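You operate a simulated robot arm through the tools that you are given. There is no shell and no other tool. Be economical: measure what you need, move in short steps, check, and stop when the job is done.

The job below is to be done with a simulated two-armed robot. You get a single attempt, and the scene is never put back.

JOB
Carry the cream pipe with both hands from arm one to arm two.
Fine: red and yellow stops down first, both up again after; no load bar may run full. Where these are worked on the way, their far stop is far enough and under half their travel is too little: yellow stop.

Only the result counts: the job must be done as asked and must still hold three seconds after the hand-in. Knocking over, shifting, dropping, spilling or breaking anything else fails it.

ROBOT AND FRAMES
Two 7-joint arms with two-finger parallel grippers on one trunk, on a base that drives. Base frame: it is fixed to the floor where the robot stands at the start and does not move with it; the origin is under the middle of the robot, x ahead of it, y to its left, z up. Units: cm, rad, N and s.
The left shoulder is at the start at [7, 13.3, 130.1], the right one opposite. With the tool pointing down near the work surface each hand reaches from about 10 to 54 cm from the robot's upright axis, wherever it stands, measured 20 degrees to its own side. Places, roughly: black shell [-50, 250, 75]; black valve [-20, 180, 170]; blue bracket [0, 125, 75]; blue nut [30, 60, 80]; brown knob [10, 100, 90]; cream shell [-25, 200, 75]; green bracket [0, 125, 75]; green level [-25, 175, 75]; green nut [0, 150, 75]; grey shell [-50, 225, 75]; orange nut [-10, 160, 130]; orange pipe [-25, 225, 75]; orange stop [50, -10, 190]; pink knob [20, 70, 90]; purple knob [-20, 160, 190]; red bracket [0, 150, 75]. Payload 1.57 kg a hand.
Tool frame (each hand has its own): the origin (TCP) lies between the finger pads and is the grasp point; the fingertips stand 3 cm ahead of it; z points along the fingers, y is the line along which they close. Largest opening 8 cm; finger width 1.7, thickness 1.2; the body of the gripper, 4 by 8.2 cm, starts 8 cm behind the TCP.
Orientation is that of the tool frame in the base frame, as [roll, pitch, yaw] about the fixed x, y, z axes, in that order (R = Rz(yaw) Ry(pitch) Rx(roll)). With the fingers straight down and closing along the base's y, the tool's x points along the base's -x, its y along +y and its z along -z.

CONTROLS
- The arms move only by the tool arm_command. It takes "left_steps", "right_steps" or both (then of equal length, played together; a hand with none holds still); each is a list of rows, each a list of 7 numbers: the gripper command, from -1 (shut) to 1 (fully open), values between in proportion, then the shift along the tool's x, y, z in cm, then the turn, a rotation vector about the tool's x, y, z in rad. In form: [[jaw, dx, dy, dz, ax, ay, az], ...]. A call has 1 to 12 rows; each row shifts and turns the commanded pose from where the row before left it, along the tool's axes as they then stand. A row lasts 0.2 s, in which the tool goes at most 5 cm and 0.15 rad; a call with a longer step from one row to the next is refused whole, and so is a gripper value outside its range. A pose out of reach is approached as far as the arm can. The call stops where the force on the tool passes 80 N (or 10 N more than at its start, if that is more) or the arm is blocked; 0.2 s more then pass. Each finger travels about 15.3 cm/s and halts on what it meets, pressing with about 27 N; the grip force reading is that of the motor and also rises with nothing between the fingers. The clock runs only during rows and for 0.2 s after the last one: add rows that do not move to give the fingers time. The reply holds the time, the measured pose of the TCP, the force on the tool along the base axes, the opening and the grip force, in the units named above and with some noise, with the torque about the TCP (base axes, N m) and any sound that the robot's microphone picked up, and new pictures: "show" is both (left out), scene, wrist or none (wrist: the cameras of the hands that moved).
- Cameras (640 x 400 px; columns grow to the right, rows downward): "scene" is now at [11.62, 2.02, 151.32]; the picture's right is [0.23, -0.97, -0.00], its down [-0.68, -0.16, -0.71] and it looks along [0.70, 0.16, -0.70] (base axes); focal length 214 px, centre (320, 200). "left" rides on the left gripper at [7.2, 0.7, -12.2] in its tool frame; the picture's right is [-0.09, 1.00, 0.00], its down [-0.84, -0.08, -0.54] and it looks along [-0.54, -0.05, 0.84] (tool axes); focal length 238 px, centre (320, 200). "right" rides on the right gripper at [7.2, -0.7, -12.2] in its tool frame; the picture's right is [0.09, 1.00, 0.00], its down [-0.84, 0.08, -0.54] and it looks along [-0.54, 0.05, 0.84] (tool axes); focal length 238 px, centre (320, 200). There is no depth. A picture from a camera that has moved, and an enlarged one, comes with that camera's place and axes in the base frame and with its lens. The place of the scene camera against the robot may be out by one fixed shift of up to 1.8 cm in any direction.
- lift_body(by): slides the trunk up (or, below 0, down) by that many cm; the arms and the scene camera ride with it, the base frame stays. It gives what a move gives, with no picture.
- drive_base(legs): drives the robot by 1 to 6 legs, each [ahead, left, turn to the left] in cm, cm and rad, along the robot's own axes; the way and the turn of a leg run together, so that a leg with both is an arc; at most 150 cm and 3.142 rad a leg. The arms and the cameras ride along, it lands a little off, and it stops where it bumps. It gives what a move gives, and a new picture of the scene camera.
- turn_head(pan, tilt): turns the head with the scene camera to pan (to the left, within 1.501 rad either way) and tilt (down, from -0.506 to 1.204), counted from straight ahead of the robot. It gives what a move gives, and a new picture of the scene camera.
- enlarge(camera, box): a new picture of the part [left, top, right, bottom] of that camera's present view, enlarged. It takes no simulated time.
- sign_off(): hands the job in; it is judged then, once.

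Go step by step. Nothing tells you exact positions but the pictures and the camera data: compare them with the known pose of the tool, close in by small moves and look again before you grip or let go. The budget is 120 turns and 260 pictures, counting those below and the enlarged ones. Unless the task says otherwise, let go and move clear before handing in, and close with one line.

The tools are called as name(argument=value, ...) on one line, values as JSON. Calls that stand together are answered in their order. arm_command: Moves the arms, as the interface text tells. Its arguments: {"type":"object","properties":{"left_steps":{"type":"array","items":{"type":"array","items":{"type":"number"}}},"right_steps":{"type":"array","items":{"type":"array","items":{"type":"number"}}},"show":{"type":"string","enum":["both","scene","wrist","none"]}},"required":[]} The other tools are called the same way: lift_body (by) slides the trunk up or down; drive_base (legs) drives the base; turn_head (pan, tilt) turns the head that bears the scene camera; enlarge (camera, box) takes an enlarged picture of a part of a camera's view; sign_off () hands the job in.

At the start:

```text
time: 0.0
left_tcp_pos: [52.39, 13.18, 99.96]
left_tool_rot: [-3.141, -0.001, 3.141]
left_contact_force: [-0.8, 0.4, 0.0]
left_wrist_torque: [0.02, -0.01, -0.01]
left_grip_width: 8.01
left_grip_force: 0.2
right_tcp_pos: [49.06, -24.52, 99.91]
right_tool_rot: [-3.139, 0.0, -3.142]
right_contact_force: [0.3, 0.2, -0.3]
right_wrist_torque: [-0.02, 0.02, 0.03]
right_grip_width: 8.01
right_grip_force: 0.2
trunk travel left (down, up): [-87.5, 6.5]
robot x, y, heading: [-0.18, -0.02, -0.005]
head pan, tilt: [0.229, 0.775]
```

scene: 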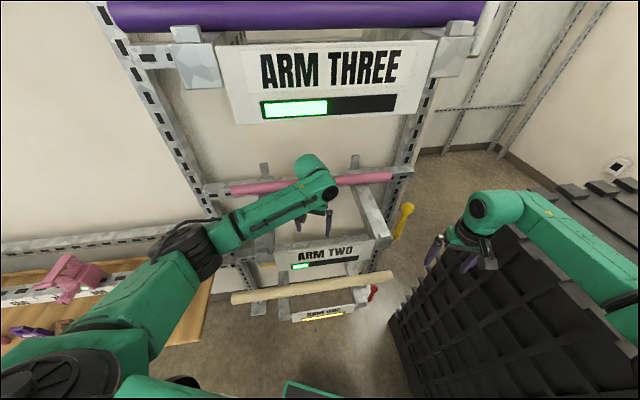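
right: 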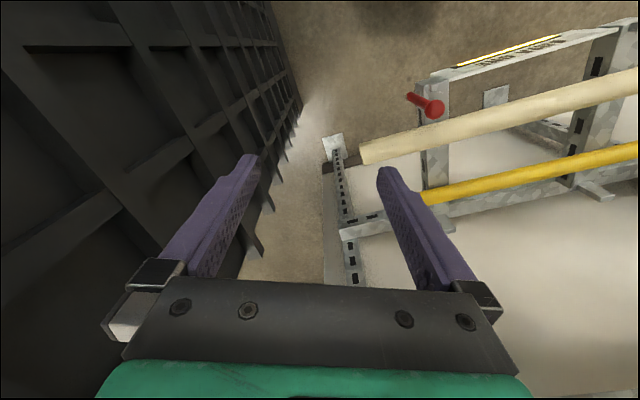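
left: 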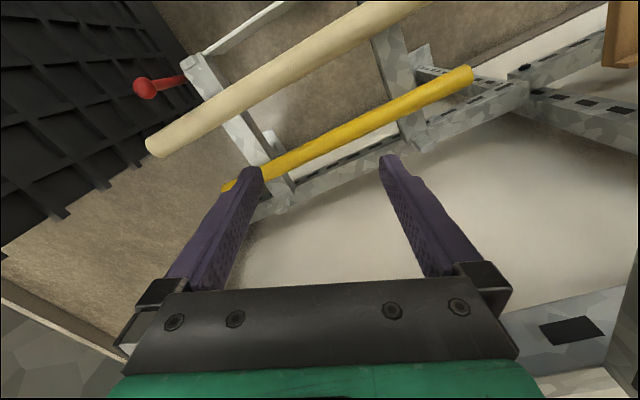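

I see a cantilever rack with three levels: the cream pipe on arm one (low), a pink pipe on arm two's shelf perhaps, a purple pipe on arm three, and red and yellow stops on the right end. I'll look closer first.

enlarge(camera="scene", box=[200, 140, 440, 340])

turn_head(pan=0.0, tilt=0.9)

```text
2.00 times, centred on (320, 240) of scene
camera zoom: at [11.62, 2.02, 151.32], right [0.23, -0.97, 0.0], down [-0.68, -0.16, -0.71], along [0.7, 0.16, -0.7], focal length 429 px, centre (320, 120)
```

zoom: 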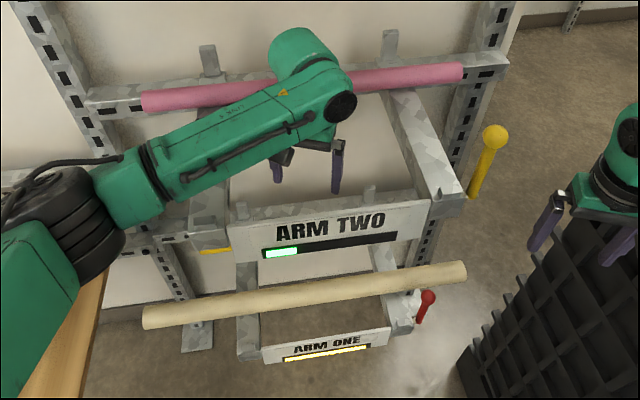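

```text
time: 0.8
left_tcp_pos: [52.31, 13.18, 99.81]
left_tool_rot: [-3.141, 0.0, 3.142]
left_contact_force: [0.3, 0.1, 0.7]
left_wrist_torque: [0.03, -0.05, -0.01]
left_grip_width: 8.01
left_grip_force: 0.1
right_tcp_pos: [49.01, -24.65, 100.11]
right_tool_rot: [3.14, -0.001, 3.142]
right_contact_force: [-0.7, -0.2, -0.4]
right_wrist_torque: [-0.04, 0.02, 0.03]
right_grip_width: 7.98
right_grip_force: 0.0
trunk travel left (down, up): [-87.5, 6.5]
robot x, y, heading: [-0.1, -0.39, -0.004]
head pan, tilt: [0.0, 0.901]
camera scene: at [11.2, 0.17, 150.33], right [0.0, -1.0, 0.0], down [-0.78, 0.0, -0.62], along [0.62, 0.0, -0.78], focal length 214 px, centre (320, 200)
```

scene: 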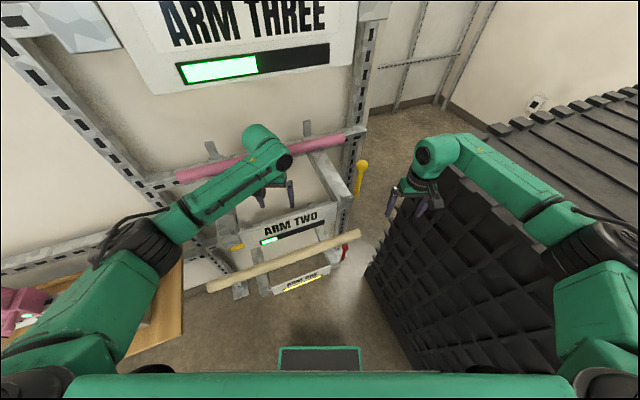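

The rack's front is turned about 0.39 rad relative to me. By triangulation the cream pipe is at roughly (34,39)–(57,-16), z≈73, and arm two is at z≈108. My left hand seems to be inside the arm two frame. I'll zoom in on the details.

enlarge(camera="scene", box=[200, 110, 380, 222])

enlarge(camera="scene", box=[200, 200, 380, 312])

enlarge(camera="right", box=[320, 0, 640, 200])

enlarge(camera="left", box=[100, 0, 420, 200])

turn_head(pan=0.35, tilt=0.3)

```text
3.56 times, centred on (290, 166) of scene
camera zoom: at [11.2, 0.17, 150.33], right [0.0, -1.0, 0.0], down [-0.78, 0.0, -0.62], along [0.62, 0.0, -0.78], focal length 763 px, centre (427, 321)
```

zoom: 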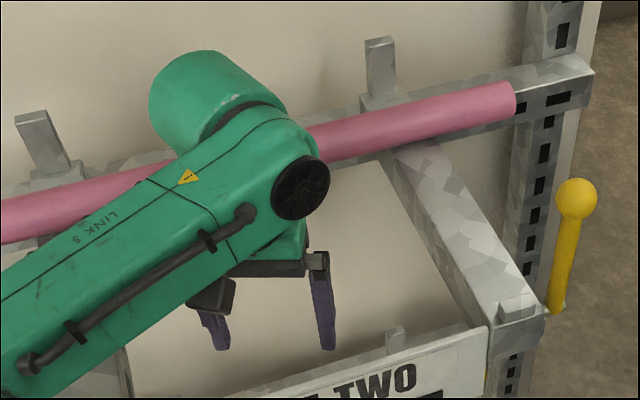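

```text
3.56 times, centred on (290, 256) of scene
camera zoom: at [11.2, 0.17, 150.33], right [0.0, -1.0, 0.0], down [-0.78, 0.0, -0.62], along [0.62, 0.0, -0.78], focal length 763 px, centre (427, 1)
```

zoom: 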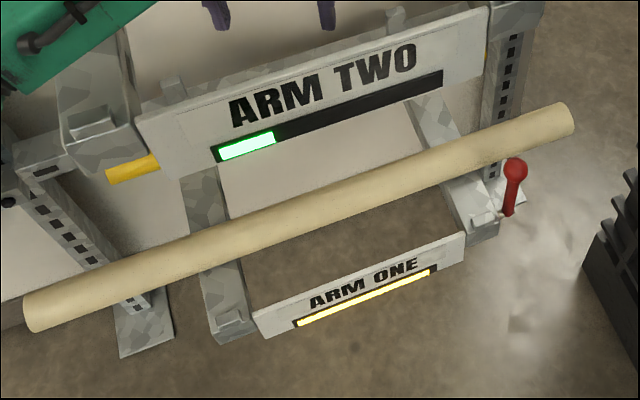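

```text
2.00 times, centred on (480, 100) of right
camera zoom: at [41.73, -25.24, 112.2], right [-0.09, 1.0, 0.0], down [0.84, 0.08, 0.54], along [0.54, 0.05, -0.84], focal length 477 px, centre (0, 400)
```

zoom: 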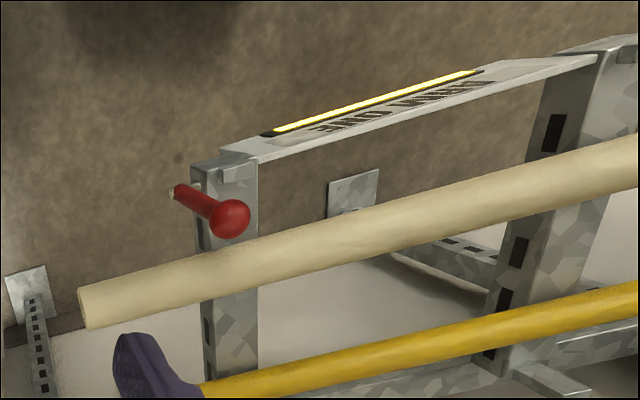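

```text
2.00 times, centred on (260, 100) of left
camera zoom: at [45.18, 13.76, 112.28], right [0.09, 1.0, 0.0], down [0.84, -0.08, 0.54], along [0.54, -0.05, -0.84], focal length 477 px, centre (440, 400)
```

zoom: 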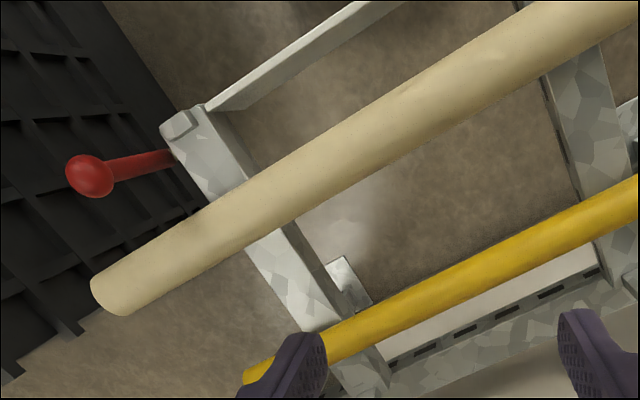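

```text
time: 1.8
left_tcp_pos: [52.29, 13.07, 99.9]
left_tool_rot: [-3.142, 0.002, 3.14]
left_contact_force: [0.4, 0.6, -0.4]
left_wrist_torque: [-0.02, -0.02, -0.01]
left_grip_width: 7.96
left_grip_force: 0.0
right_tcp_pos: [49.04, -24.58, 99.97]
right_tool_rot: [-3.141, 0.002, -3.14]
right_contact_force: [-0.1, -1.1, 0.6]
right_wrist_torque: [-0.02, 0.01, -0.02]
right_grip_width: 8.04
right_grip_force: 0.0
trunk travel left (down, up): [-87.5, 6.5]
robot x, y, heading: [0.27, 0.02, 0.003]
head pan, tilt: [0.351, 0.3]
camera scene: at [12.42, 3.36, 155.55], right [0.34, -0.94, 0.0], down [-0.28, -0.1, -0.95], along [0.9, 0.33, -0.3], focal length 214 px, centre (320, 200)
```

scene: 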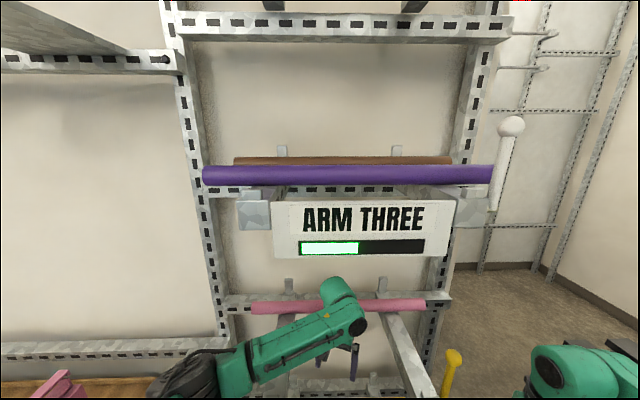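

My left hand stands inside arm two's frame: its plate top is near z 112 and arm three's underside is near z 140. I'll lift the trunk, then raise and tilt the left hand to clear the plate before backing off.

lift_body(by=6.3)

arm_command(left_steps=[[-1, 0, 0, -1.5, 0, -0.1, 0], [-1, 0, 0, -1.5, 0, -0.1, 0], [-1, 0, 0, -1.5, 0, -0.1, 0], [-1, 0, 0, -1.5, 0, -0.1, 0], [-1, 0, 0, -1.5, 0, -0.1, 0], [-1, 0, 0, -1.5, 0, -0.1, 0]], show="both")

```text
time: 2.8
left_tcp_pos: [52.29, 13.21, 106.35]
left_tool_rot: [3.141, 0.001, -3.141]
left_contact_force: [0.3, 0.1, 1.2]
left_wrist_torque: [-0.01, 0.0, 0.02]
left_grip_width: 8.01
left_grip_force: 0.1
right_tcp_pos: [49.13, -24.5, 106.24]
right_tool_rot: [3.141, 0.002, 3.142]
right_contact_force: [0.3, 0.1, -0.1]
right_wrist_torque: [0.0, 0.02, -0.04]
right_grip_width: 8.02
right_grip_force: 0.0
trunk travel left (down, up): [-93.8, 0.2]
robot x, y, heading: [0.01, 0.08, -0.001]
head pan, tilt: [0.351, 0.3]
```

```text
time: 4.2
left_tcp_pos: [50.08, 13.08, 114.89]
left_tool_rot: [3.141, 0.603, -3.141]
left_contact_force: [-0.4, 0.3, 0.6]
left_wrist_torque: [-0.04, -0.01, -0.01]
left_grip_width: 0.02
left_grip_force: 21.0
right_tcp_pos: [48.99, -24.57, 106.26]
right_tool_rot: [3.141, -0.001, 3.141]
right_contact_force: [0.5, -0.2, -0.6]
right_wrist_torque: [0.0, -0.02, -0.02]
right_grip_width: 7.98
right_grip_force: 0.0
trunk travel left (down, up): [-93.8, 0.2]
robot x, y, heading: [0.23, -0.18, 0.003]
head pan, tilt: [0.351, 0.3]
camera scene: at [12.31, 3.39, 161.87], right [0.34, -0.94, 0.0], down [-0.28, -0.1, -0.96], along [0.9, 0.33, -0.3], focal length 214 px, centre (320, 200)
camera left: at [37.23, 13.78, 121.05], right [0.08, 1.0, 0.05], down [0.38, -0.08, 0.92], along [0.92, -0.05, -0.39], focal length 238 px, centre (320, 200)
```

scene: 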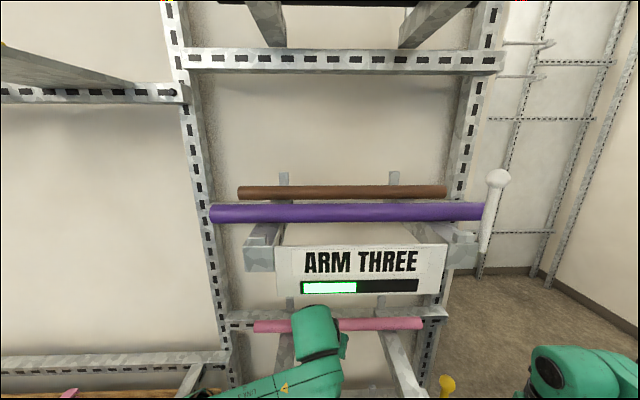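
left: 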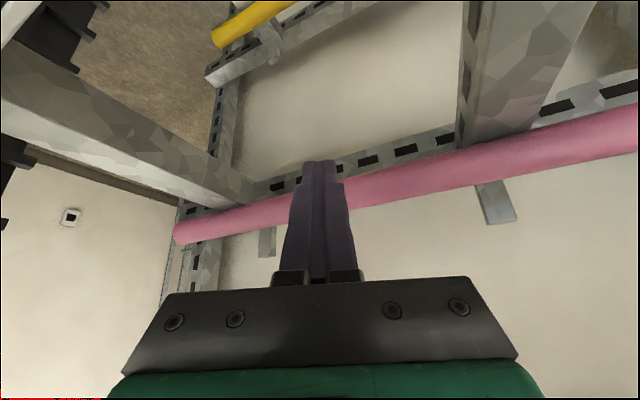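

The fingers are now just above arm two's plate. I'll raise slightly more, then back the robot away.

arm_command(left_steps=[[-1, -0.3, 0, -1.4, 0, 0, 0], [-1, 1.0, 0, -1.4, 0, 0, 0]], show="none")

drive_base(legs=[[-15, 0, 0], [-20, 0, 0]])

turn_head(pan=0.2, tilt=0.6)

```text
time: 4.8
left_tcp_pos: [47.82, 13.16, 116.87]
left_tool_rot: [-3.14, 0.602, 3.141]
left_contact_force: [-1.0, 0.2, -0.2]
left_wrist_torque: [-0.02, 0.03, 0.02]
left_grip_width: 0.0
left_grip_force: 21.3
right_tcp_pos: [48.96, -24.65, 106.41]
right_tool_rot: [-3.141, -0.001, 3.141]
right_contact_force: [0.6, 0.4, -0.4]
right_wrist_torque: [0.01, 0.0, 0.0]
right_grip_width: 8.0
right_grip_force: 0.1
trunk travel left (down, up): [-93.8, 0.2]
robot x, y, heading: [-0.11, 0.0, -0.0]
head pan, tilt: [0.351, 0.3]
```

```text
time: 7.3
left_tcp_pos: [13.22, 13.31, 116.59]
left_tool_rot: [3.141, 0.599, -3.136]
left_contact_force: [-0.5, -0.3, -0.1]
left_wrist_torque: [0.01, 0.01, 0.0]
left_grip_width: 0.02
left_grip_force: 20.9
right_tcp_pos: [14.43, -24.43, 105.99]
right_tool_rot: [3.141, -0.003, -3.139]
right_contact_force: [0.1, -0.2, 0.5]
right_wrist_torque: [-0.01, 0.05, 0.0]
right_grip_width: 8.0
right_grip_force: 0.0
trunk travel left (down, up): [-93.8, 0.2]
robot x, y, heading: [-34.91, -0.14, 0.004]
head pan, tilt: [0.351, 0.3]
camera scene: at [-22.09, 3.35, 161.8], right [0.35, -0.94, 0.0], down [-0.28, -0.1, -0.95], along [0.89, 0.33, -0.3], focal length 214 px, centre (320, 200)
```

scene: 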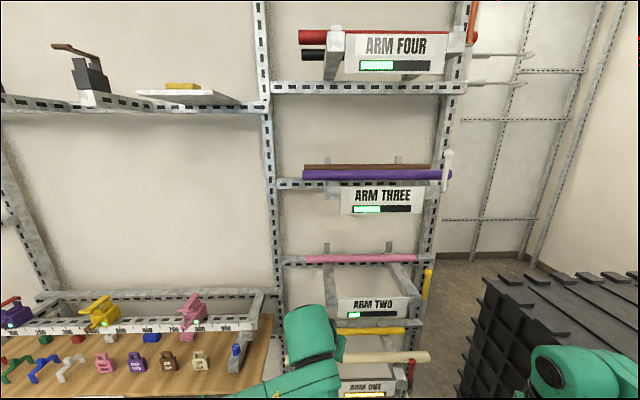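

```text
time: 8.2
left_tcp_pos: [12.83, 13.27, 116.77]
left_tool_rot: [-3.141, 0.598, -3.137]
left_contact_force: [-0.6, -0.5, 0.0]
left_wrist_torque: [-0.01, 0.0, -0.02]
left_grip_width: 0.0
left_grip_force: 21.1
right_tcp_pos: [13.88, -24.49, 106.32]
right_tool_rot: [3.142, -0.001, -3.138]
right_contact_force: [0.2, -0.8, 0.0]
right_wrist_torque: [0.01, -0.01, 0.0]
right_grip_width: 7.99
right_grip_force: 0.1
trunk travel left (down, up): [-93.8, 0.2]
robot x, y, heading: [-34.84, -0.32, -0.003]
head pan, tilt: [0.201, 0.6]
camera scene: at [-22.87, 1.91, 159.13], right [0.2, -0.98, 0.0], down [-0.55, -0.11, -0.83], along [0.81, 0.17, -0.56], focal length 214 px, centre (320, 200)
```

scene: 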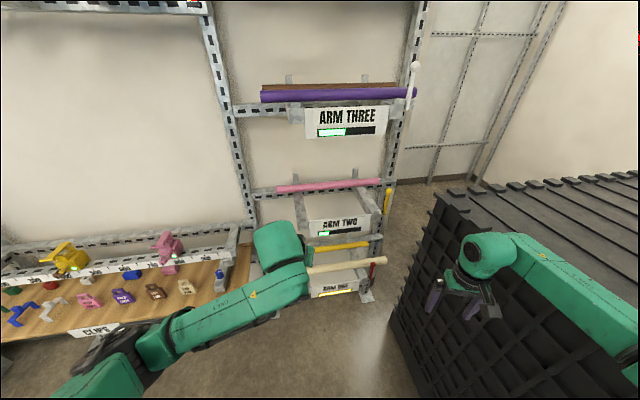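

Backed out cleanly. Now I'll zoom in on the rack and the levers.

enlarge(camera="scene", box=[300, 170, 420, 310])

enlarge(camera="scene", box=[240, 60, 440, 180])

```text
2.86 times, centred on (360, 240) of scene
camera zoom: at [-22.87, 1.91, 159.13], right [0.2, -0.98, 0.0], down [-0.55, -0.11, -0.83], along [0.81, 0.17, -0.56], focal length 613 px, centre (206, 86)
```

zoom: 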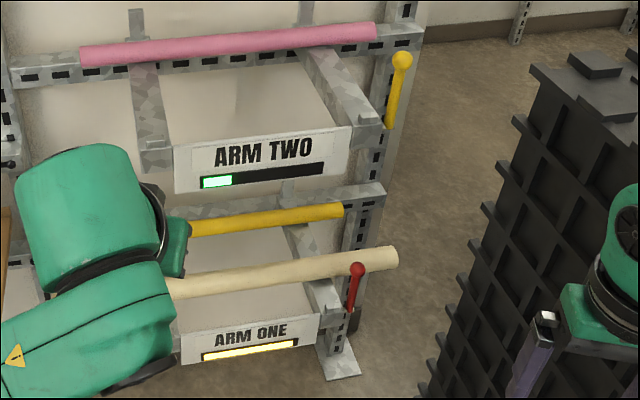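

```text
3.20 times, centred on (340, 120) of scene
camera zoom: at [-22.87, 1.91, 159.13], right [0.2, -0.98, 0.0], down [-0.55, -0.11, -0.83], along [0.81, 0.17, -0.56], focal length 686 px, centre (256, 456)
```

zoom: 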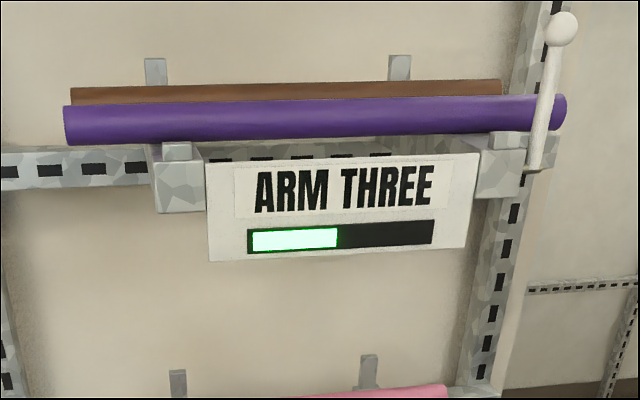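

Estimates in rack axes (n = into the rack, u = to its right):

| Item | Estimate |
|---|---|
| Yellow lever ball | (47.6, -9.1, 117.8) |
| Red lever ball | (46.7, -9, 78.2) |
| Cream pipe | n≈46 on arm one |

I'll square up to the rack and approach partway.

drive_base(legs=[[0, 0, 0.386], [8, -18, 0]])

turn_head(pan=-0.1, tilt=0.7)

```text
time: 10.9
left_tcp_pos: [18.28, 17.04, 116.76]
left_tool_rot: [-3.14, 0.603, -2.746]
left_contact_force: [-0.9, 0.2, 0.9]
left_wrist_torque: [-0.04, 0.0, -0.04]
left_grip_width: 0.0
left_grip_force: 21.2
right_tcp_pos: [33.68, -17.44, 106.4]
right_tool_rot: [-3.137, 0.002, -2.748]
right_contact_force: [0.8, 0.8, 0.0]
right_wrist_torque: [-0.01, -0.05, 0.01]
right_grip_width: 8.03
right_grip_force: 0.1
trunk travel left (down, up): [-93.8, 0.2]
robot x, y, heading: [-20.71, -13.94, 0.393]
head pan, tilt: [0.201, 0.6]
camera scene: at [-10.53, -6.29, 159.13], right [0.56, -0.83, 0.0], down [-0.47, -0.32, -0.83], along [0.69, 0.46, -0.56], focal length 214 px, centre (320, 200)
```

scene: 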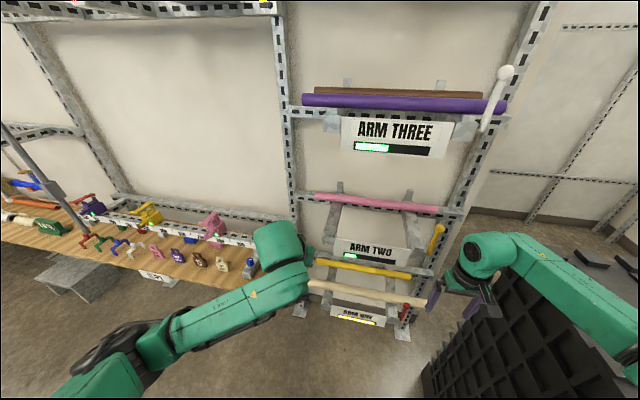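

```text
time: 11.7
left_tcp_pos: [18.63, 16.81, 116.85]
left_tool_rot: [-3.14, 0.601, -2.748]
left_contact_force: [0.1, 0.5, -0.7]
left_wrist_torque: [-0.01, 0.02, -0.02]
left_grip_width: 0.0
left_grip_force: 21.2
right_tcp_pos: [33.99, -17.63, 106.25]
right_tool_rot: [3.14, -0.001, -2.749]
right_contact_force: [-0.3, 0.1, 0.2]
right_wrist_torque: [-0.02, 0.03, -0.01]
right_grip_width: 8.03
right_grip_force: 0.1
trunk travel left (down, up): [-93.8, 0.2]
robot x, y, heading: [-21.04, -13.82, 0.391]
head pan, tilt: [-0.099, 0.7]
camera scene: at [-9.3, -9.16, 158.24], right [0.29, -0.96, 0.0], down [-0.62, -0.19, -0.76], along [0.73, 0.22, -0.64], focal length 214 px, centre (320, 200)
```

scene: 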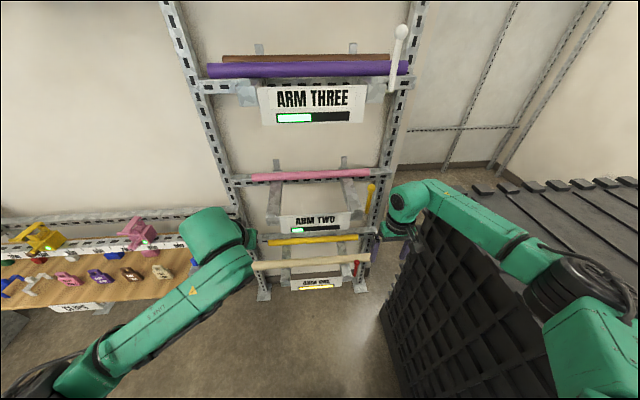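

Squared up. Now I'll raise and tilt the right hand to point 45° forward and down, so I can look at the yellow lever through its wrist camera.

arm_command(right_steps=[[1, 0, 0, -2, 0, -0.13, 0], [1, -0.26, 0, -1.98, 0, -0.13, 0], [1, -0.51, 0, -1.93, 0, -0.13, 0], [1, -0.76, 0, -1.85, 0, -0.13, 0], [1, -0.99, 0, -1.74, 0, -0.13, 0], [1, -1.21, 0, -1.59, 0, -0.13, 0]], show="both")

```text
time: 13.1
left_tcp_pos: [18.44, 16.82, 116.79]
left_tool_rot: [3.141, 0.603, -2.749]
left_contact_force: [0.4, -0.3, 0.4]
left_wrist_torque: [0.0, 0.02, -0.01]
left_grip_width: 0.01
left_grip_force: 21.4
right_tcp_pos: [33.83, -17.56, 118.39]
right_tool_rot: [3.141, 0.784, -2.749]
right_contact_force: [-0.9, -0.3, 0.0]
right_wrist_torque: [0.0, 0.01, 0.0]
right_grip_width: 8.02
right_grip_force: 0.0
trunk travel left (down, up): [-93.8, 0.2]
robot x, y, heading: [-20.58, -13.73, 0.392]
head pan, tilt: [-0.099, 0.7]
camera scene: at [-9.46, -9.15, 158.26], right [0.29, -0.96, 0.0], down [-0.62, -0.19, -0.77], along [0.73, 0.22, -0.64], focal length 214 px, centre (320, 200)
camera right: at [21.3, -23.45, 121.96], right [-0.44, 0.9, -0.06], down [0.17, 0.15, 0.97], along [0.88, 0.42, -0.21], focal length 238 px, centre (320, 200)
```

scene: 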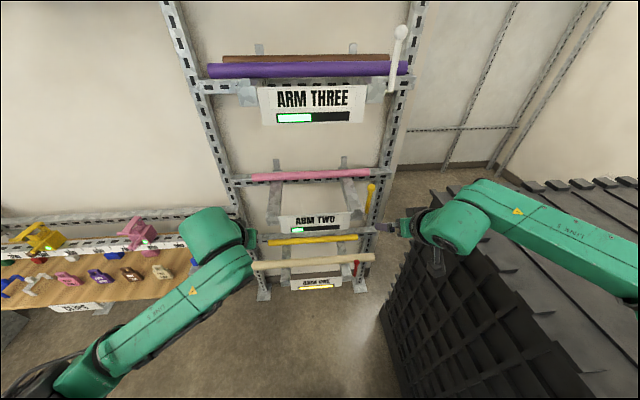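
right: 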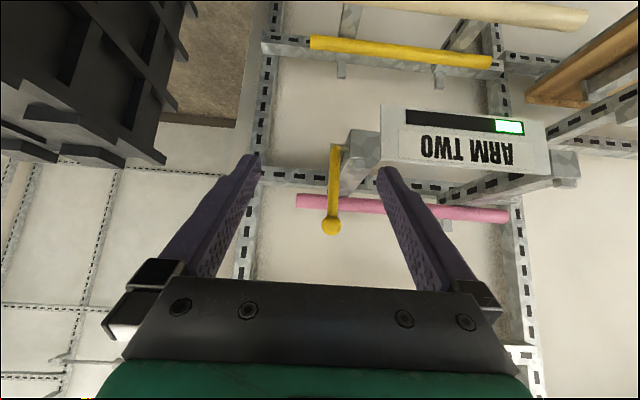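

The wrist view agrees with the lever estimate (ball about 16 cm ahead and 2.6 cm left of the TCP). I'll retract the left hand, centre the right hand on the lever, and drive ahead 12 cm.

arm_command(left_steps=[[-1, 1.35, 0, -3.35, 0, 0, 0], [-1, 1.35, 0, -3.35, 0, 0, 0], [-1, 1.35, 0, -3.35, 0, 0, 0], [-1, 1.35, 0, -3.35, 0, 0, 0]], right_steps=[[1, 0, 0.65, 0, 0, 0, 0], [1, 0, 0.65, 0, 0, 0, 0], [1, 0, 0.65, 0, 0, 0, 0], [1, 0, 0.65, 0, 0, 0, 0]], show="none")

drive_base(legs=[[12, 0, 0]])

enlarge(camera="right", box=[0, 0, 640, 400])

```text
time: 14.1
left_tcp_pos: [14.43, 13.81, 122.74]
left_tool_rot: [3.141, 0.601, -2.749]
left_contact_force: [-0.6, 0.2, 0.0]
left_wrist_torque: [0.0, 0.04, 0.0]
left_grip_width: 0.0
left_grip_force: 21.5
left hand out of reach, approached as far as the arm can: row 2, 3, 4
right_tcp_pos: [32.91, -15.19, 118.27]
right_tool_rot: [3.14, 0.78, -2.751]
right_contact_force: [0.3, 0.5, 0.3]
right_wrist_torque: [-0.04, 0.01, -0.02]
right_grip_width: 7.99
right_grip_force: 0.1
trunk travel left (down, up): [-93.8, 0.2]
robot x, y, heading: [-21.23, -13.84, 0.396]
head pan, tilt: [-0.099, 0.7]
```

```text
time: 15.3
left_tcp_pos: [25.1, 18.29, 122.76]
left_tool_rot: [3.141, 0.604, -2.749]
left_contact_force: [0.3, -0.1, -0.2]
left_wrist_torque: [0.01, -0.01, -0.01]
left_grip_width: 0.0
left_grip_force: 21.7
right_tcp_pos: [43.77, -10.62, 118.42]
right_tool_rot: [-3.141, 0.782, -2.752]
right_contact_force: [0.0, -0.2, 0.3]
right_wrist_torque: [-0.02, -0.05, -0.01]
right_grip_width: 7.99
right_grip_force: 0.2
trunk travel left (down, up): [-93.8, 0.2]
robot x, y, heading: [-9.63, -9.23, 0.391]
head pan, tilt: [-0.099, 0.7]
camera scene: at [1.38, -4.66, 158.29], right [0.29, -0.96, 0.0], down [-0.61, -0.18, -0.77], along [0.73, 0.22, -0.64], focal length 214 px, centre (320, 200)
```

scene: 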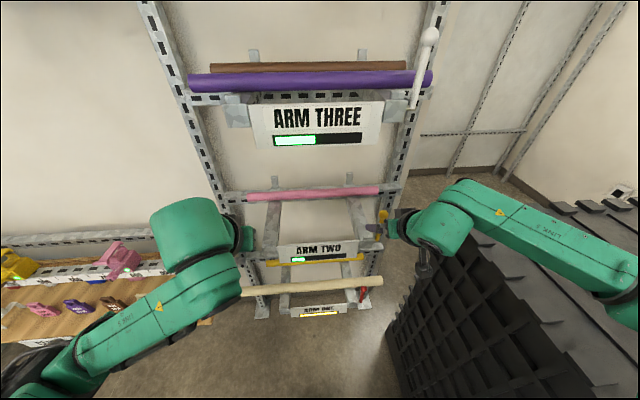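

```text
1.00 times, centred on (320, 200) of right
camera zoom: at [31.2, -16.56, 122.03], right [-0.44, 0.9, -0.06], down [0.17, 0.15, 0.97], along [0.88, 0.42, -0.21], focal length 238 px, centre (320, 200)
```

zoom: 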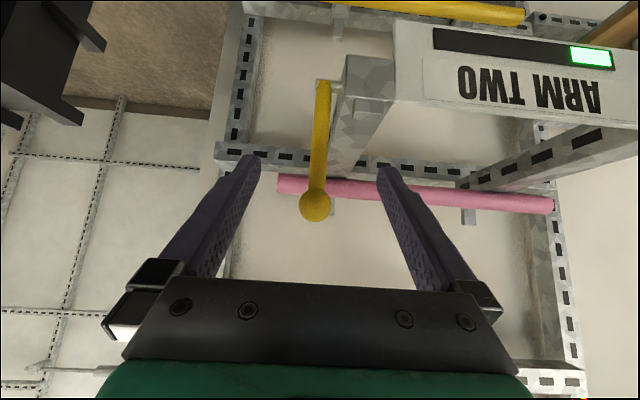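

The ball is 4.2 cm ahead and centred between the fingers. I'll move in and close on it.

arm_command(right_steps=[[1, -0.97, -0.04, 0.97, 0, 0, 0], [1, -0.97, -0.04, 0.97, 0, 0, 0], [1, -0.97, -0.04, 0.97, 0, 0, 0], [-1, 0, 0, 0, 0, 0, 0], [-1, 0, 0, 0, 0, 0, 0], [-1, 0, 0, 0, 0, 0, 0]], show="wrist")

```text
time: 16.8
left_tcp_pos: [25.6, 18.43, 122.69]
left_tool_rot: [-3.142, 0.599, -2.75]
left_contact_force: [-0.7, 1.1, -0.3]
left_wrist_torque: [-0.01, 0.01, -0.01]
left_grip_width: 0.0
left_grip_force: 21.6
right_tcp_pos: [48.0, -9.07, 118.1]
right_tool_rot: [3.14, 0.779, -2.752]
right_contact_force: [3.3, 0.2, -2.3]
right_wrist_torque: [-0.04, -0.02, 0.01]
right_grip_width: 2.51
right_grip_force: 37.1
trunk travel left (down, up): [-93.8, 0.2]
robot x, y, heading: [-9.39, -9.07, 0.389]
head pan, tilt: [-0.099, 0.7]
camera right: at [35.56, -14.93, 121.82], right [-0.44, 0.9, -0.06], down [0.17, 0.15, 0.97], along [0.88, 0.42, -0.22], focal length 238 px, centre (320, 200)
```

right: 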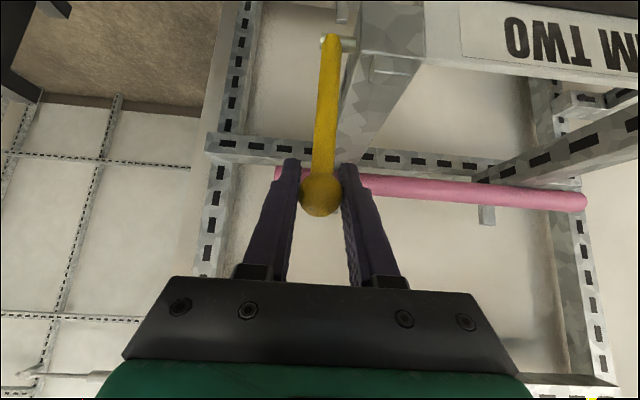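

Gripped (width 2.5). I'll gently pull the ball toward the robot along an arc and check the force.

arm_command(right_steps=[[-1, 1.07, 0, -0.91, 0, 0, 0], [-1, 1.17, 0, -0.76, 0, 0, 0]], show="wrist")

```text
time: 17.4
left_tcp_pos: [25.9, 18.38, 122.54]
left_tool_rot: [-3.141, 0.597, -2.749]
left_contact_force: [-0.8, 0.1, -0.1]
left_wrist_torque: [0.02, -0.04, 0.04]
left_grip_width: 0.01
left_grip_force: 21.2
right_tcp_pos: [45.6, -9.93, 117.3]
right_tool_rot: [3.14, 0.77, -2.751]
right_contact_force: [17.1, 10.3, -12.2]
right_wrist_torque: [0.25, 0.03, 0.08]
right_grip_width: 1.33
right_grip_force: 29.8
trunk travel left (down, up): [-93.8, 0.2]
robot x, y, heading: [-9.68, -9.03, 0.392]
head pan, tilt: [-0.099, 0.7]
camera right: at [33.19, -15.92, 121.13], right [-0.44, 0.89, -0.06], down [0.18, 0.16, 0.97], along [0.88, 0.42, -0.23], focal length 238 px, centre (320, 200)
```

right: 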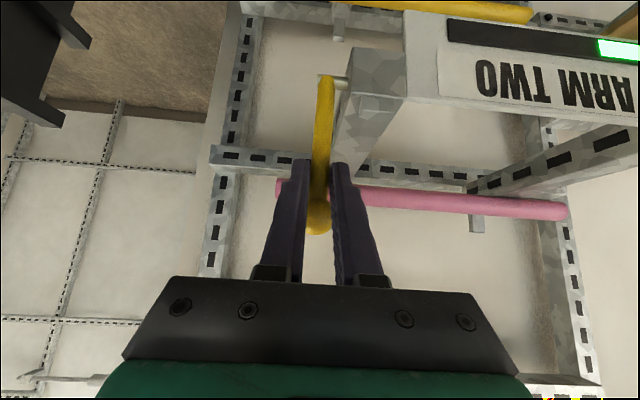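

The ball didn't move; the fingers slid off it with about 20 N, and the lever turns on a stub axle along the beam's cross direction. I'll test the other way (away from me) with the same grip.

arm_command(right_steps=[[-1, -0.71, 0, 0.71, 0, 0, 0], [-1, -0.71, 0, 0.71, 0, 0, 0], [-1, -0.71, 0, 0.71, 0, 0, 0], [-1, -0.71, 0, 0.71, 0, 0, 0]], show="wrist")

```text
time: 18.4
left_tcp_pos: [24.29, 17.63, 123.27]
left_tool_rot: [-3.141, 0.61, -2.752]
left_contact_force: [-0.1, -0.4, -1.4]
left_wrist_torque: [0.01, 0.06, 0.02]
left_grip_width: 0.01
left_grip_force: 20.9
right_tcp_pos: [46.45, -9.72, 117.03]
right_tool_rot: [3.141, 0.739, -2.748]
right_contact_force: [-41.5, -19.3, 5.9]
right_wrist_torque: [-0.11, -0.07, -0.15]
right_grip_width: 1.34
right_grip_force: 29.4
trunk travel left (down, up): [-93.8, 0.2]
robot x, y, heading: [-9.96, -9.09, 0.387]
head pan, tilt: [-0.099, 0.7]
stopped in row 4 (right hand): the force on the tool passed its limit (the readings are from after the stop); the commanded pose is now the measured one
camera right: at [34.06, -15.43, 121.23], right [-0.44, 0.89, -0.06], down [0.21, 0.17, 0.96], along [0.87, 0.42, -0.26], focal length 238 px, centre (320, 200)
```

right: 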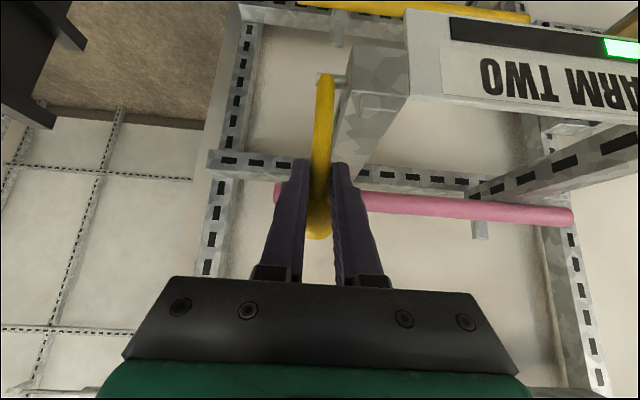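

The lever is hard-stopped away from me, so it comes down toward the robot but needs more than a friction grip. I'll let go, back off, turn the tool upright and hook the lever from behind with closed fingers.

arm_command(right_steps=[[1, 0, 0, 0, 0, 0, 0], [1, 0, 0, 0, 0, 0, 0], [1, 1.48, 0, -1.35, 0, 0, 0], [1, 1.48, 0, -1.35, 0, 0, 0], [1, 1.48, 0, -1.35, 0, 0, 0], [1, 1.48, 0, -1.35, 0, 0, 0], [1, 0, 0, -1, 0, 0.123, 0], [1, 0, 0, -1, 0, 0.123, 0], [-1, 0, 0, -1, 0, 0.123, 0], [-1, 0, 0, 0, 0, 0.123, 0], [-1, 0, 0, 0, 0, 0.123, 0], [-1, 0, 0, 0, 0, 0.123, 0]], left_steps=[[-1, 0, 0, 0, 0, 0, 0], [-1, 0, 0, 0, 0, 0, 0], [-1, 0, 1.5, 0, 0, 0, 0], [-1, 0, 1.5, 0, 0, 0, 0], [-1, 0, 1.5, 0, 0, 0, 0], [-1, 0, 1.5, 0, 0, 0, 0], [-1, 0, 1.5, 0, 0, 0, 0], [-1, 0, 0, 0, 0, 0, 0], [-1, 0, 0, 0, 0, 0, 0], [-1, 0, 0, 0, 0, 0, 0], [-1, 0, 0, 0, 0, 0, 0], [-1, 0, 0, 0, 0, 0, 0]], show="scene")

```text
time: 20.9
left_tcp_pos: [23.67, 25.56, 122.43]
left_tool_rot: [-3.141, 0.596, -2.75]
left_contact_force: [-0.4, -0.3, -0.5]
left_wrist_torque: [0.03, 0.02, 0.03]
left_grip_width: 0.0
left_grip_force: 21.0
left hand out of reach, approached as far as the arm can: row 3, 5
right_tcp_pos: [38.94, -12.61, 119.03]
right_tool_rot: [3.141, -0.002, -2.749]
right_contact_force: [0.1, -0.1, 0.1]
right_wrist_torque: [0.05, 0.05, -0.01]
right_grip_width: 0.0
right_grip_force: 21.5
trunk travel left (down, up): [-93.8, 0.2]
robot x, y, heading: [-9.55, -8.86, 0.387]
head pan, tilt: [-0.099, 0.7]
camera scene: at [1.77, -4.49, 158.24], right [0.29, -0.96, 0.0], down [-0.62, -0.18, -0.76], along [0.73, 0.22, -0.64], focal length 214 px, centre (320, 200)
```

scene: 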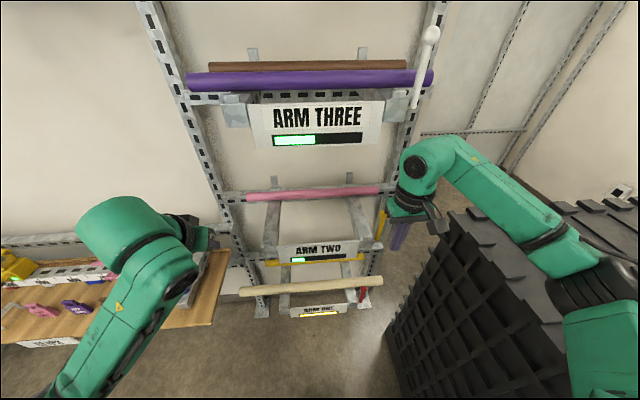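

Now I'll lean the hand to the right and shift it right of the lever, then drive ahead to bring the fingers beside and behind it.

arm_command(right_steps=[[-1, 0, -1.2, 1, -0.125, 0, 0], [-1, 0, -1.3, 0.9, -0.125, 0, 0], [-1, 0, -1.4, 0.6, -0.125, 0, 0], [-1, 0, -1.5, 0.3, -0.125, 0, 0]], show="none")

enlarge(camera="right", box=[0, 0, 640, 400])

```text
time: 21.9
left_tcp_pos: [23.52, 25.37, 122.46]
left_tool_rot: [3.138, 0.6, -2.75]
left_contact_force: [-0.8, -0.9, -0.3]
left_wrist_torque: [0.01, -0.01, -0.02]
left_grip_width: 0.0
left_grip_force: 21.5
right_tcp_pos: [40.76, -17.31, 115.28]
right_tool_rot: [2.638, 0.002, -2.75]
right_contact_force: [-0.4, 0.4, 0.2]
right_wrist_torque: [0.01, 0.02, 0.0]
right_grip_width: 0.0
right_grip_force: 21.0
trunk travel left (down, up): [-93.8, 0.2]
robot x, y, heading: [-9.59, -8.77, 0.391]
head pan, tilt: [-0.099, 0.7]
```

```text
1.00 times, centred on (320, 200) of right
camera zoom: at [36.42, -26.03, 125.67], right [-0.42, 0.77, 0.48], down [0.85, 0.14, 0.51], along [0.33, 0.62, -0.71], focal length 238 px, centre (320, 200)
```

zoom: 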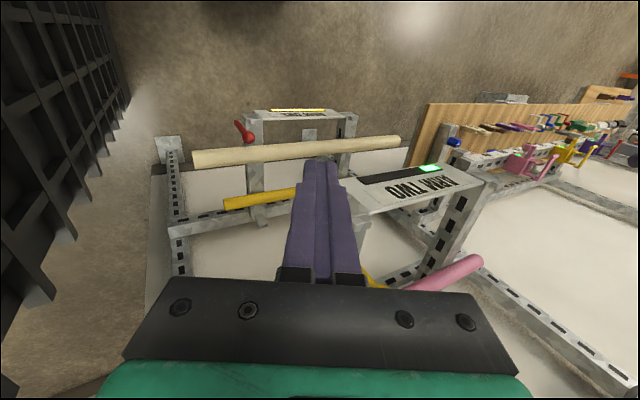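

The lean is right. Driving ahead 12 cm.

drive_base(legs=[[12, 0, 0]])

enlarge(camera="right", box=[0, 0, 640, 400])

```text
time: 23.2
left_tcp_pos: [34.25, 29.9, 122.67]
left_tool_rot: [-3.141, 0.603, -2.751]
left_contact_force: [-1.2, -0.4, -0.6]
left_wrist_torque: [-0.01, -0.01, 0.0]
left_grip_width: 0.0
left_grip_force: 21.2
right_tcp_pos: [51.48, -12.64, 115.45]
right_tool_rot: [2.642, 0.005, -2.748]
right_contact_force: [-0.1, 0.4, -0.1]
right_wrist_torque: [-0.02, -0.05, 0.0]
right_grip_width: 0.0
right_grip_force: 21.3
trunk travel left (down, up): [-93.8, 0.2]
robot x, y, heading: [1.38, -4.72, 0.392]
head pan, tilt: [-0.099, 0.7]
camera scene: at [12.35, -0.17, 158.29], right [0.29, -0.96, 0.0], down [-0.61, -0.18, -0.77], along [0.73, 0.22, -0.64], focal length 214 px, centre (320, 200)
```

scene: 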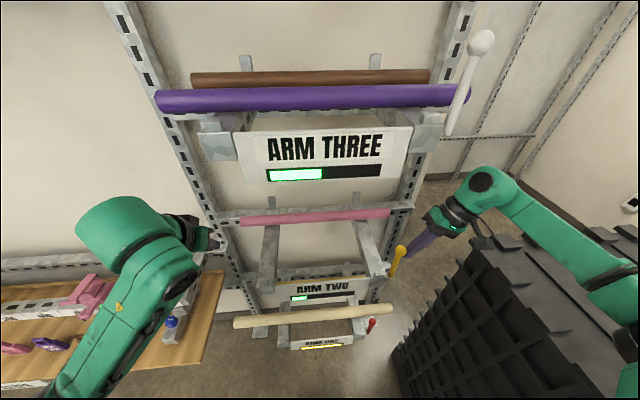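

```text
1.00 times, centred on (320, 200) of right
camera zoom: at [47.15, -21.44, 125.83], right [-0.42, 0.77, 0.48], down [0.84, 0.14, 0.52], along [0.33, 0.62, -0.71], focal length 238 px, centre (320, 200)
```

zoom: 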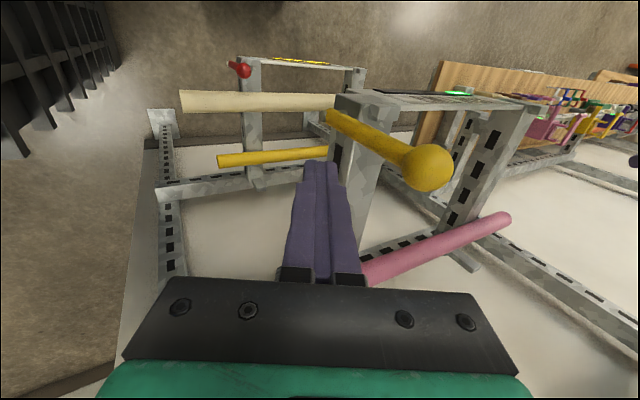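

The fingers are beside the lever and just behind it. I'll slide them left so they cross behind the shaft, then pull about 1.5 cm.

arm_command(right_steps=[[-1, -0.7, 0, 0, 0, 0, 0], [-1, 0, 1.36, 0.74, 0, 0, 0], [-1, 0, 1.36, 0.74, 0, 0, 0], [-1, 0, 1.36, 0.74, 0, 0, 0], [-1, 1.2, 0, 0, 0, 0, 0], [-1, 1.2, 0, 0, 0, 0, 0]], show="both")

```text
time: 24.6
left_tcp_pos: [35.56, 30.58, 122.19]
left_tool_rot: [-3.14, 0.592, -2.749]
left_contact_force: [-0.7, -0.7, -0.1]
left_wrist_torque: [0.0, -0.03, 0.0]
left_grip_width: 0.03
left_grip_force: 21.0
right_tcp_pos: [49.63, -8.33, 115.13]
right_tool_rot: [2.64, -0.001, -2.754]
right_contact_force: [33.5, 13.7, 2.7]
right_wrist_torque: [-0.45, 1.1, 0.06]
right_grip_width: 0.03
right_grip_force: 20.9
trunk travel left (down, up): [-93.8, 0.2]
robot x, y, heading: [1.16, -4.3, 0.393]
head pan, tilt: [-0.099, 0.7]
camera scene: at [14.06, 0.56, 158.14], right [0.29, -0.96, 0.0], down [-0.62, -0.19, -0.76], along [0.73, 0.22, -0.65], focal length 214 px, centre (320, 200)
camera right: at [45.28, -17.12, 125.49], right [-0.42, 0.77, 0.48], down [0.85, 0.14, 0.51], along [0.33, 0.62, -0.71], focal length 238 px, centre (320, 200)
```

scene: 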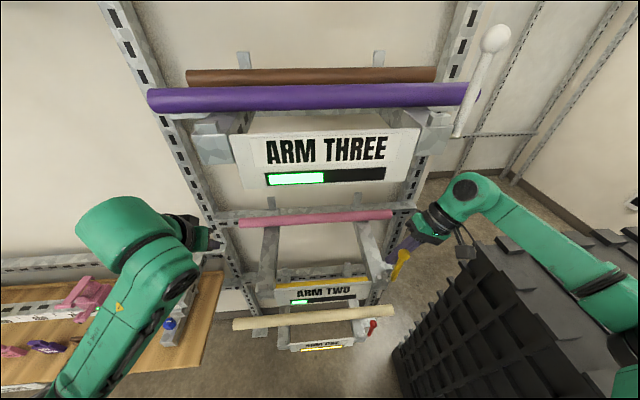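
right: 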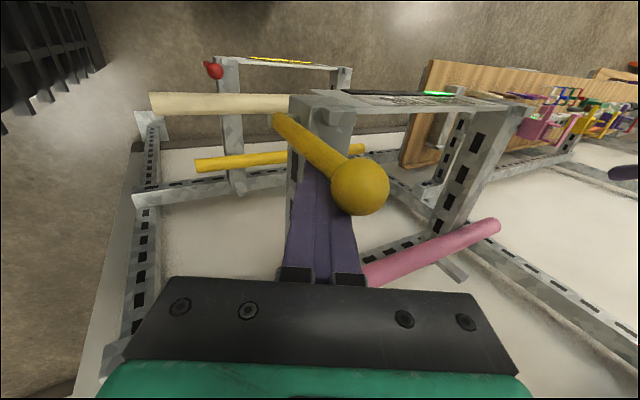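

36 N and the ball hasn't moved. Let me look at the pivot closely before pulling harder.

enlarge(camera="right", box=[220, 70, 420, 230])

enlarge(camera="scene", box=[340, 210, 440, 350])

```text
2.50 times, centred on (320, 150) of right
camera zoom: at [45.28, -17.12, 125.49], right [-0.42, 0.77, 0.48], down [0.85, 0.14, 0.51], along [0.33, 0.62, -0.71], focal length 596 px, centre (320, 325)
```

zoom: 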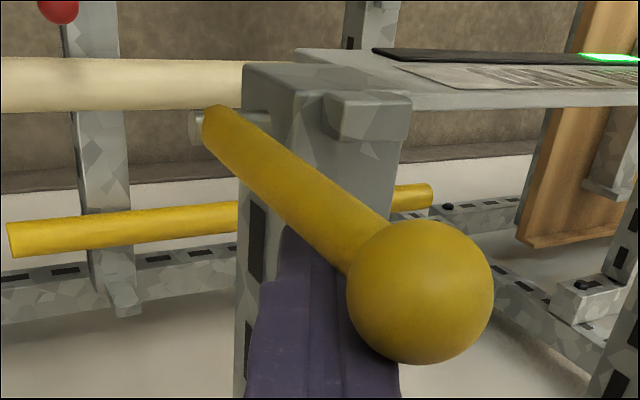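

```text
2.86 times, centred on (390, 280) of scene
camera zoom: at [14.06, 0.56, 158.14], right [0.29, -0.96, 0.0], down [-0.62, -0.19, -0.76], along [0.73, 0.22, -0.65], focal length 613 px, centre (120, -29)
```

zoom: 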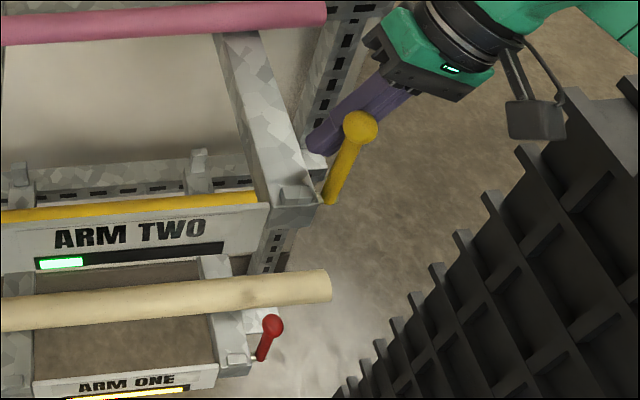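

The pin runs along u, so the lever turns toward me; it may just be stiff. Pulling further in small steps.

arm_command(right_steps=[[-1, 0.8, 0, 0, 0, 0, 0], [-1, 0.8, 0, 0, 0, 0, 0], [-1, 0.8, 0, 0, 0, 0, 0]], show="wrist")

```text
time: 25.3
left_tcp_pos: [36.19, 30.84, 121.64]
left_tool_rot: [3.141, 0.585, -2.747]
left_contact_force: [0.2, -0.2, 0.5]
left_wrist_torque: [-0.01, -0.02, 0.01]
left_grip_width: 0.03
left_grip_force: 20.9
right_tcp_pos: [49.71, -8.63, 114.91]
right_tool_rot: [2.635, 0.028, -2.776]
right_contact_force: [52.5, 20.9, -18.4]
right_wrist_torque: [-0.66, 1.62, 0.17]
right_grip_width: 0.01
right_grip_force: 21.6
trunk travel left (down, up): [-93.8, 0.2]
robot x, y, heading: [1.42, -4.62, 0.395]
head pan, tilt: [-0.099, 0.7]
stopped in row 3 (right hand): the force on the tool passed its limit (the readings are from after the stop); the commanded pose is now the measured one
camera right: at [44.96, -17.41, 125.21], right [-0.41, 0.78, 0.48], down [0.84, 0.11, 0.53], along [0.36, 0.62, -0.7], focal length 238 px, centre (320, 200)
```

right: 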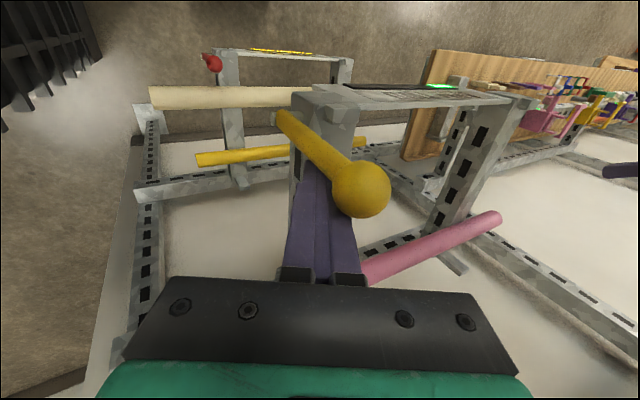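

Still nothing at about 60–80 N. The pivot may be heavily damped, so I'll hold a steady pull for a couple of seconds to see if it creeps.

arm_command(right_steps=[[-1, 0.6, 0, 0, 0, 0, 0], [-1, 0.6, 0, 0, 0, 0, 0], [-1, 0.2, 0, 0, 0, 0, 0], [-1, 0, 0, 0, 0, 0, 0], [-1, 0, 0, 0, 0, 0, 0], [-1, 0, 0, 0, 0, 0, 0], [-1, 0, 0, 0, 0, 0, 0], [-1, 0, 0, 0, 0, 0, 0], [-1, 0, 0, 0, 0, 0, 0]], show="both")

```text
time: 26.0
left_tcp_pos: [36.74, 31.02, 121.57]
left_tool_rot: [3.141, 0.579, -2.746]
left_contact_force: [0.0, 0.9, 0.4]
left_wrist_torque: [-0.02, 0.01, 0.03]
left_grip_width: 0.0
left_grip_force: 20.8
right_tcp_pos: [49.91, -8.78, 115.27]
right_tool_rot: [2.632, 0.049, -2.792]
right_contact_force: [58.3, 23.6, -26.9]
right_wrist_torque: [-0.73, 1.68, 0.18]
right_grip_width: 0.01
right_grip_force: 21.6
trunk travel left (down, up): [-93.8, 0.2]
robot x, y, heading: [1.98, -4.26, 0.401]
head pan, tilt: [-0.099, 0.7]
stopped in row 3 (right hand): the force on the tool passed its limit (the readings are from after the stop); the commanded pose is now the measured one
camera scene: at [15.82, 1.13, 157.87], right [0.29, -0.96, 0.0], down [-0.63, -0.19, -0.75], along [0.72, 0.22, -0.66], focal length 214 px, centre (320, 200)
camera right: at [44.75, -17.58, 125.13], right [-0.41, 0.78, 0.48], down [0.83, 0.09, 0.55], along [0.38, 0.62, -0.68], focal length 238 px, centre (320, 200)
```

scene: 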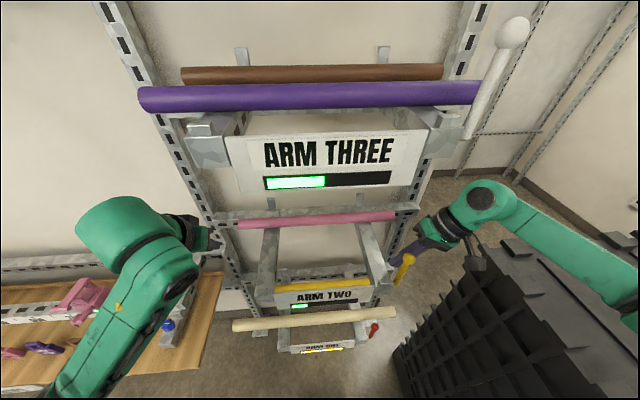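
right: 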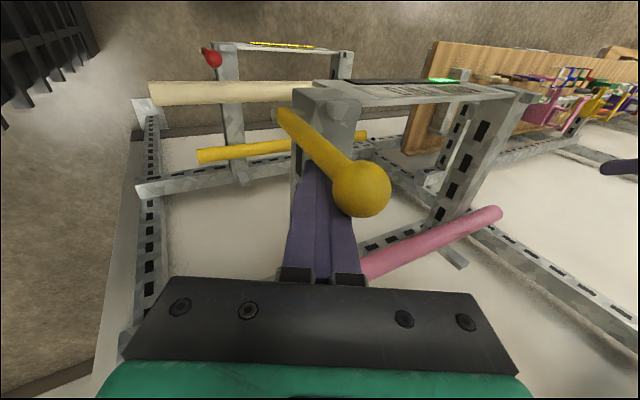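

It won't come toward me. I'll back off, take the shaft between open fingers from behind, close on it, and test sideways play.

arm_command(right_steps=[[-1, -1.5, 0, 0, 0, 0, 0], [1, 0, 0, 0, 0, 0, 0], [1, 0, 0, 0, 0, 0, 0], [1, 0, 0, 0, 0, 0, 0], [1, 1.0, 0, 0, 0, 0, 0], [1, 1.0, 0, 0, 0, 0, 0], [1, 1.0, 0, 0, 0, 0, 0], [-1, 0.7, 0, 0, 0, 0, 0], [-1, 0, 0, 0, 0, 0, 0], [-1, 0, 0, 0, 0, 0, 0]], show="wrist")

```text
time: 28.2
left_tcp_pos: [34.64, 30.32, 122.27]
left_tool_rot: [-3.141, 0.601, -2.748]
left_contact_force: [0.1, 0.0, -0.4]
left_wrist_torque: [-0.02, 0.01, -0.02]
left_grip_width: 0.0
left_grip_force: 21.4
right_tcp_pos: [45.14, -10.37, 116.05]
right_tool_rot: [2.631, 0.054, -2.779]
right_contact_force: [0.7, 0.2, -0.6]
right_wrist_torque: [-0.01, 0.0, 0.0]
right_grip_width: 0.0
right_grip_force: 21.0
trunk travel left (down, up): [-93.8, 0.2]
robot x, y, heading: [1.59, -4.66, 0.391]
head pan, tilt: [-0.099, 0.7]
camera right: at [40.08, -19.21, 125.96], right [-0.42, 0.77, 0.48], down [0.83, 0.1, 0.55], along [0.38, 0.63, -0.68], focal length 238 px, centre (320, 200)
```

right: 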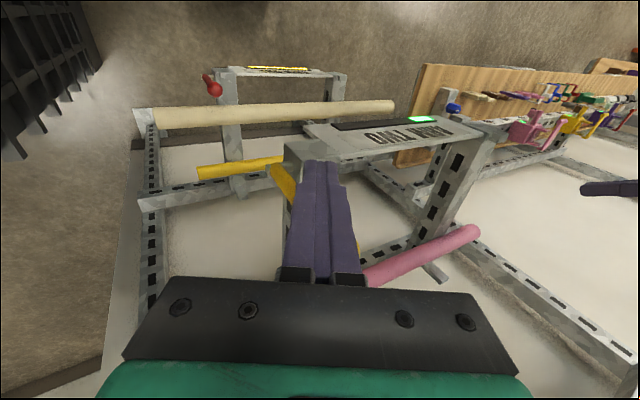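

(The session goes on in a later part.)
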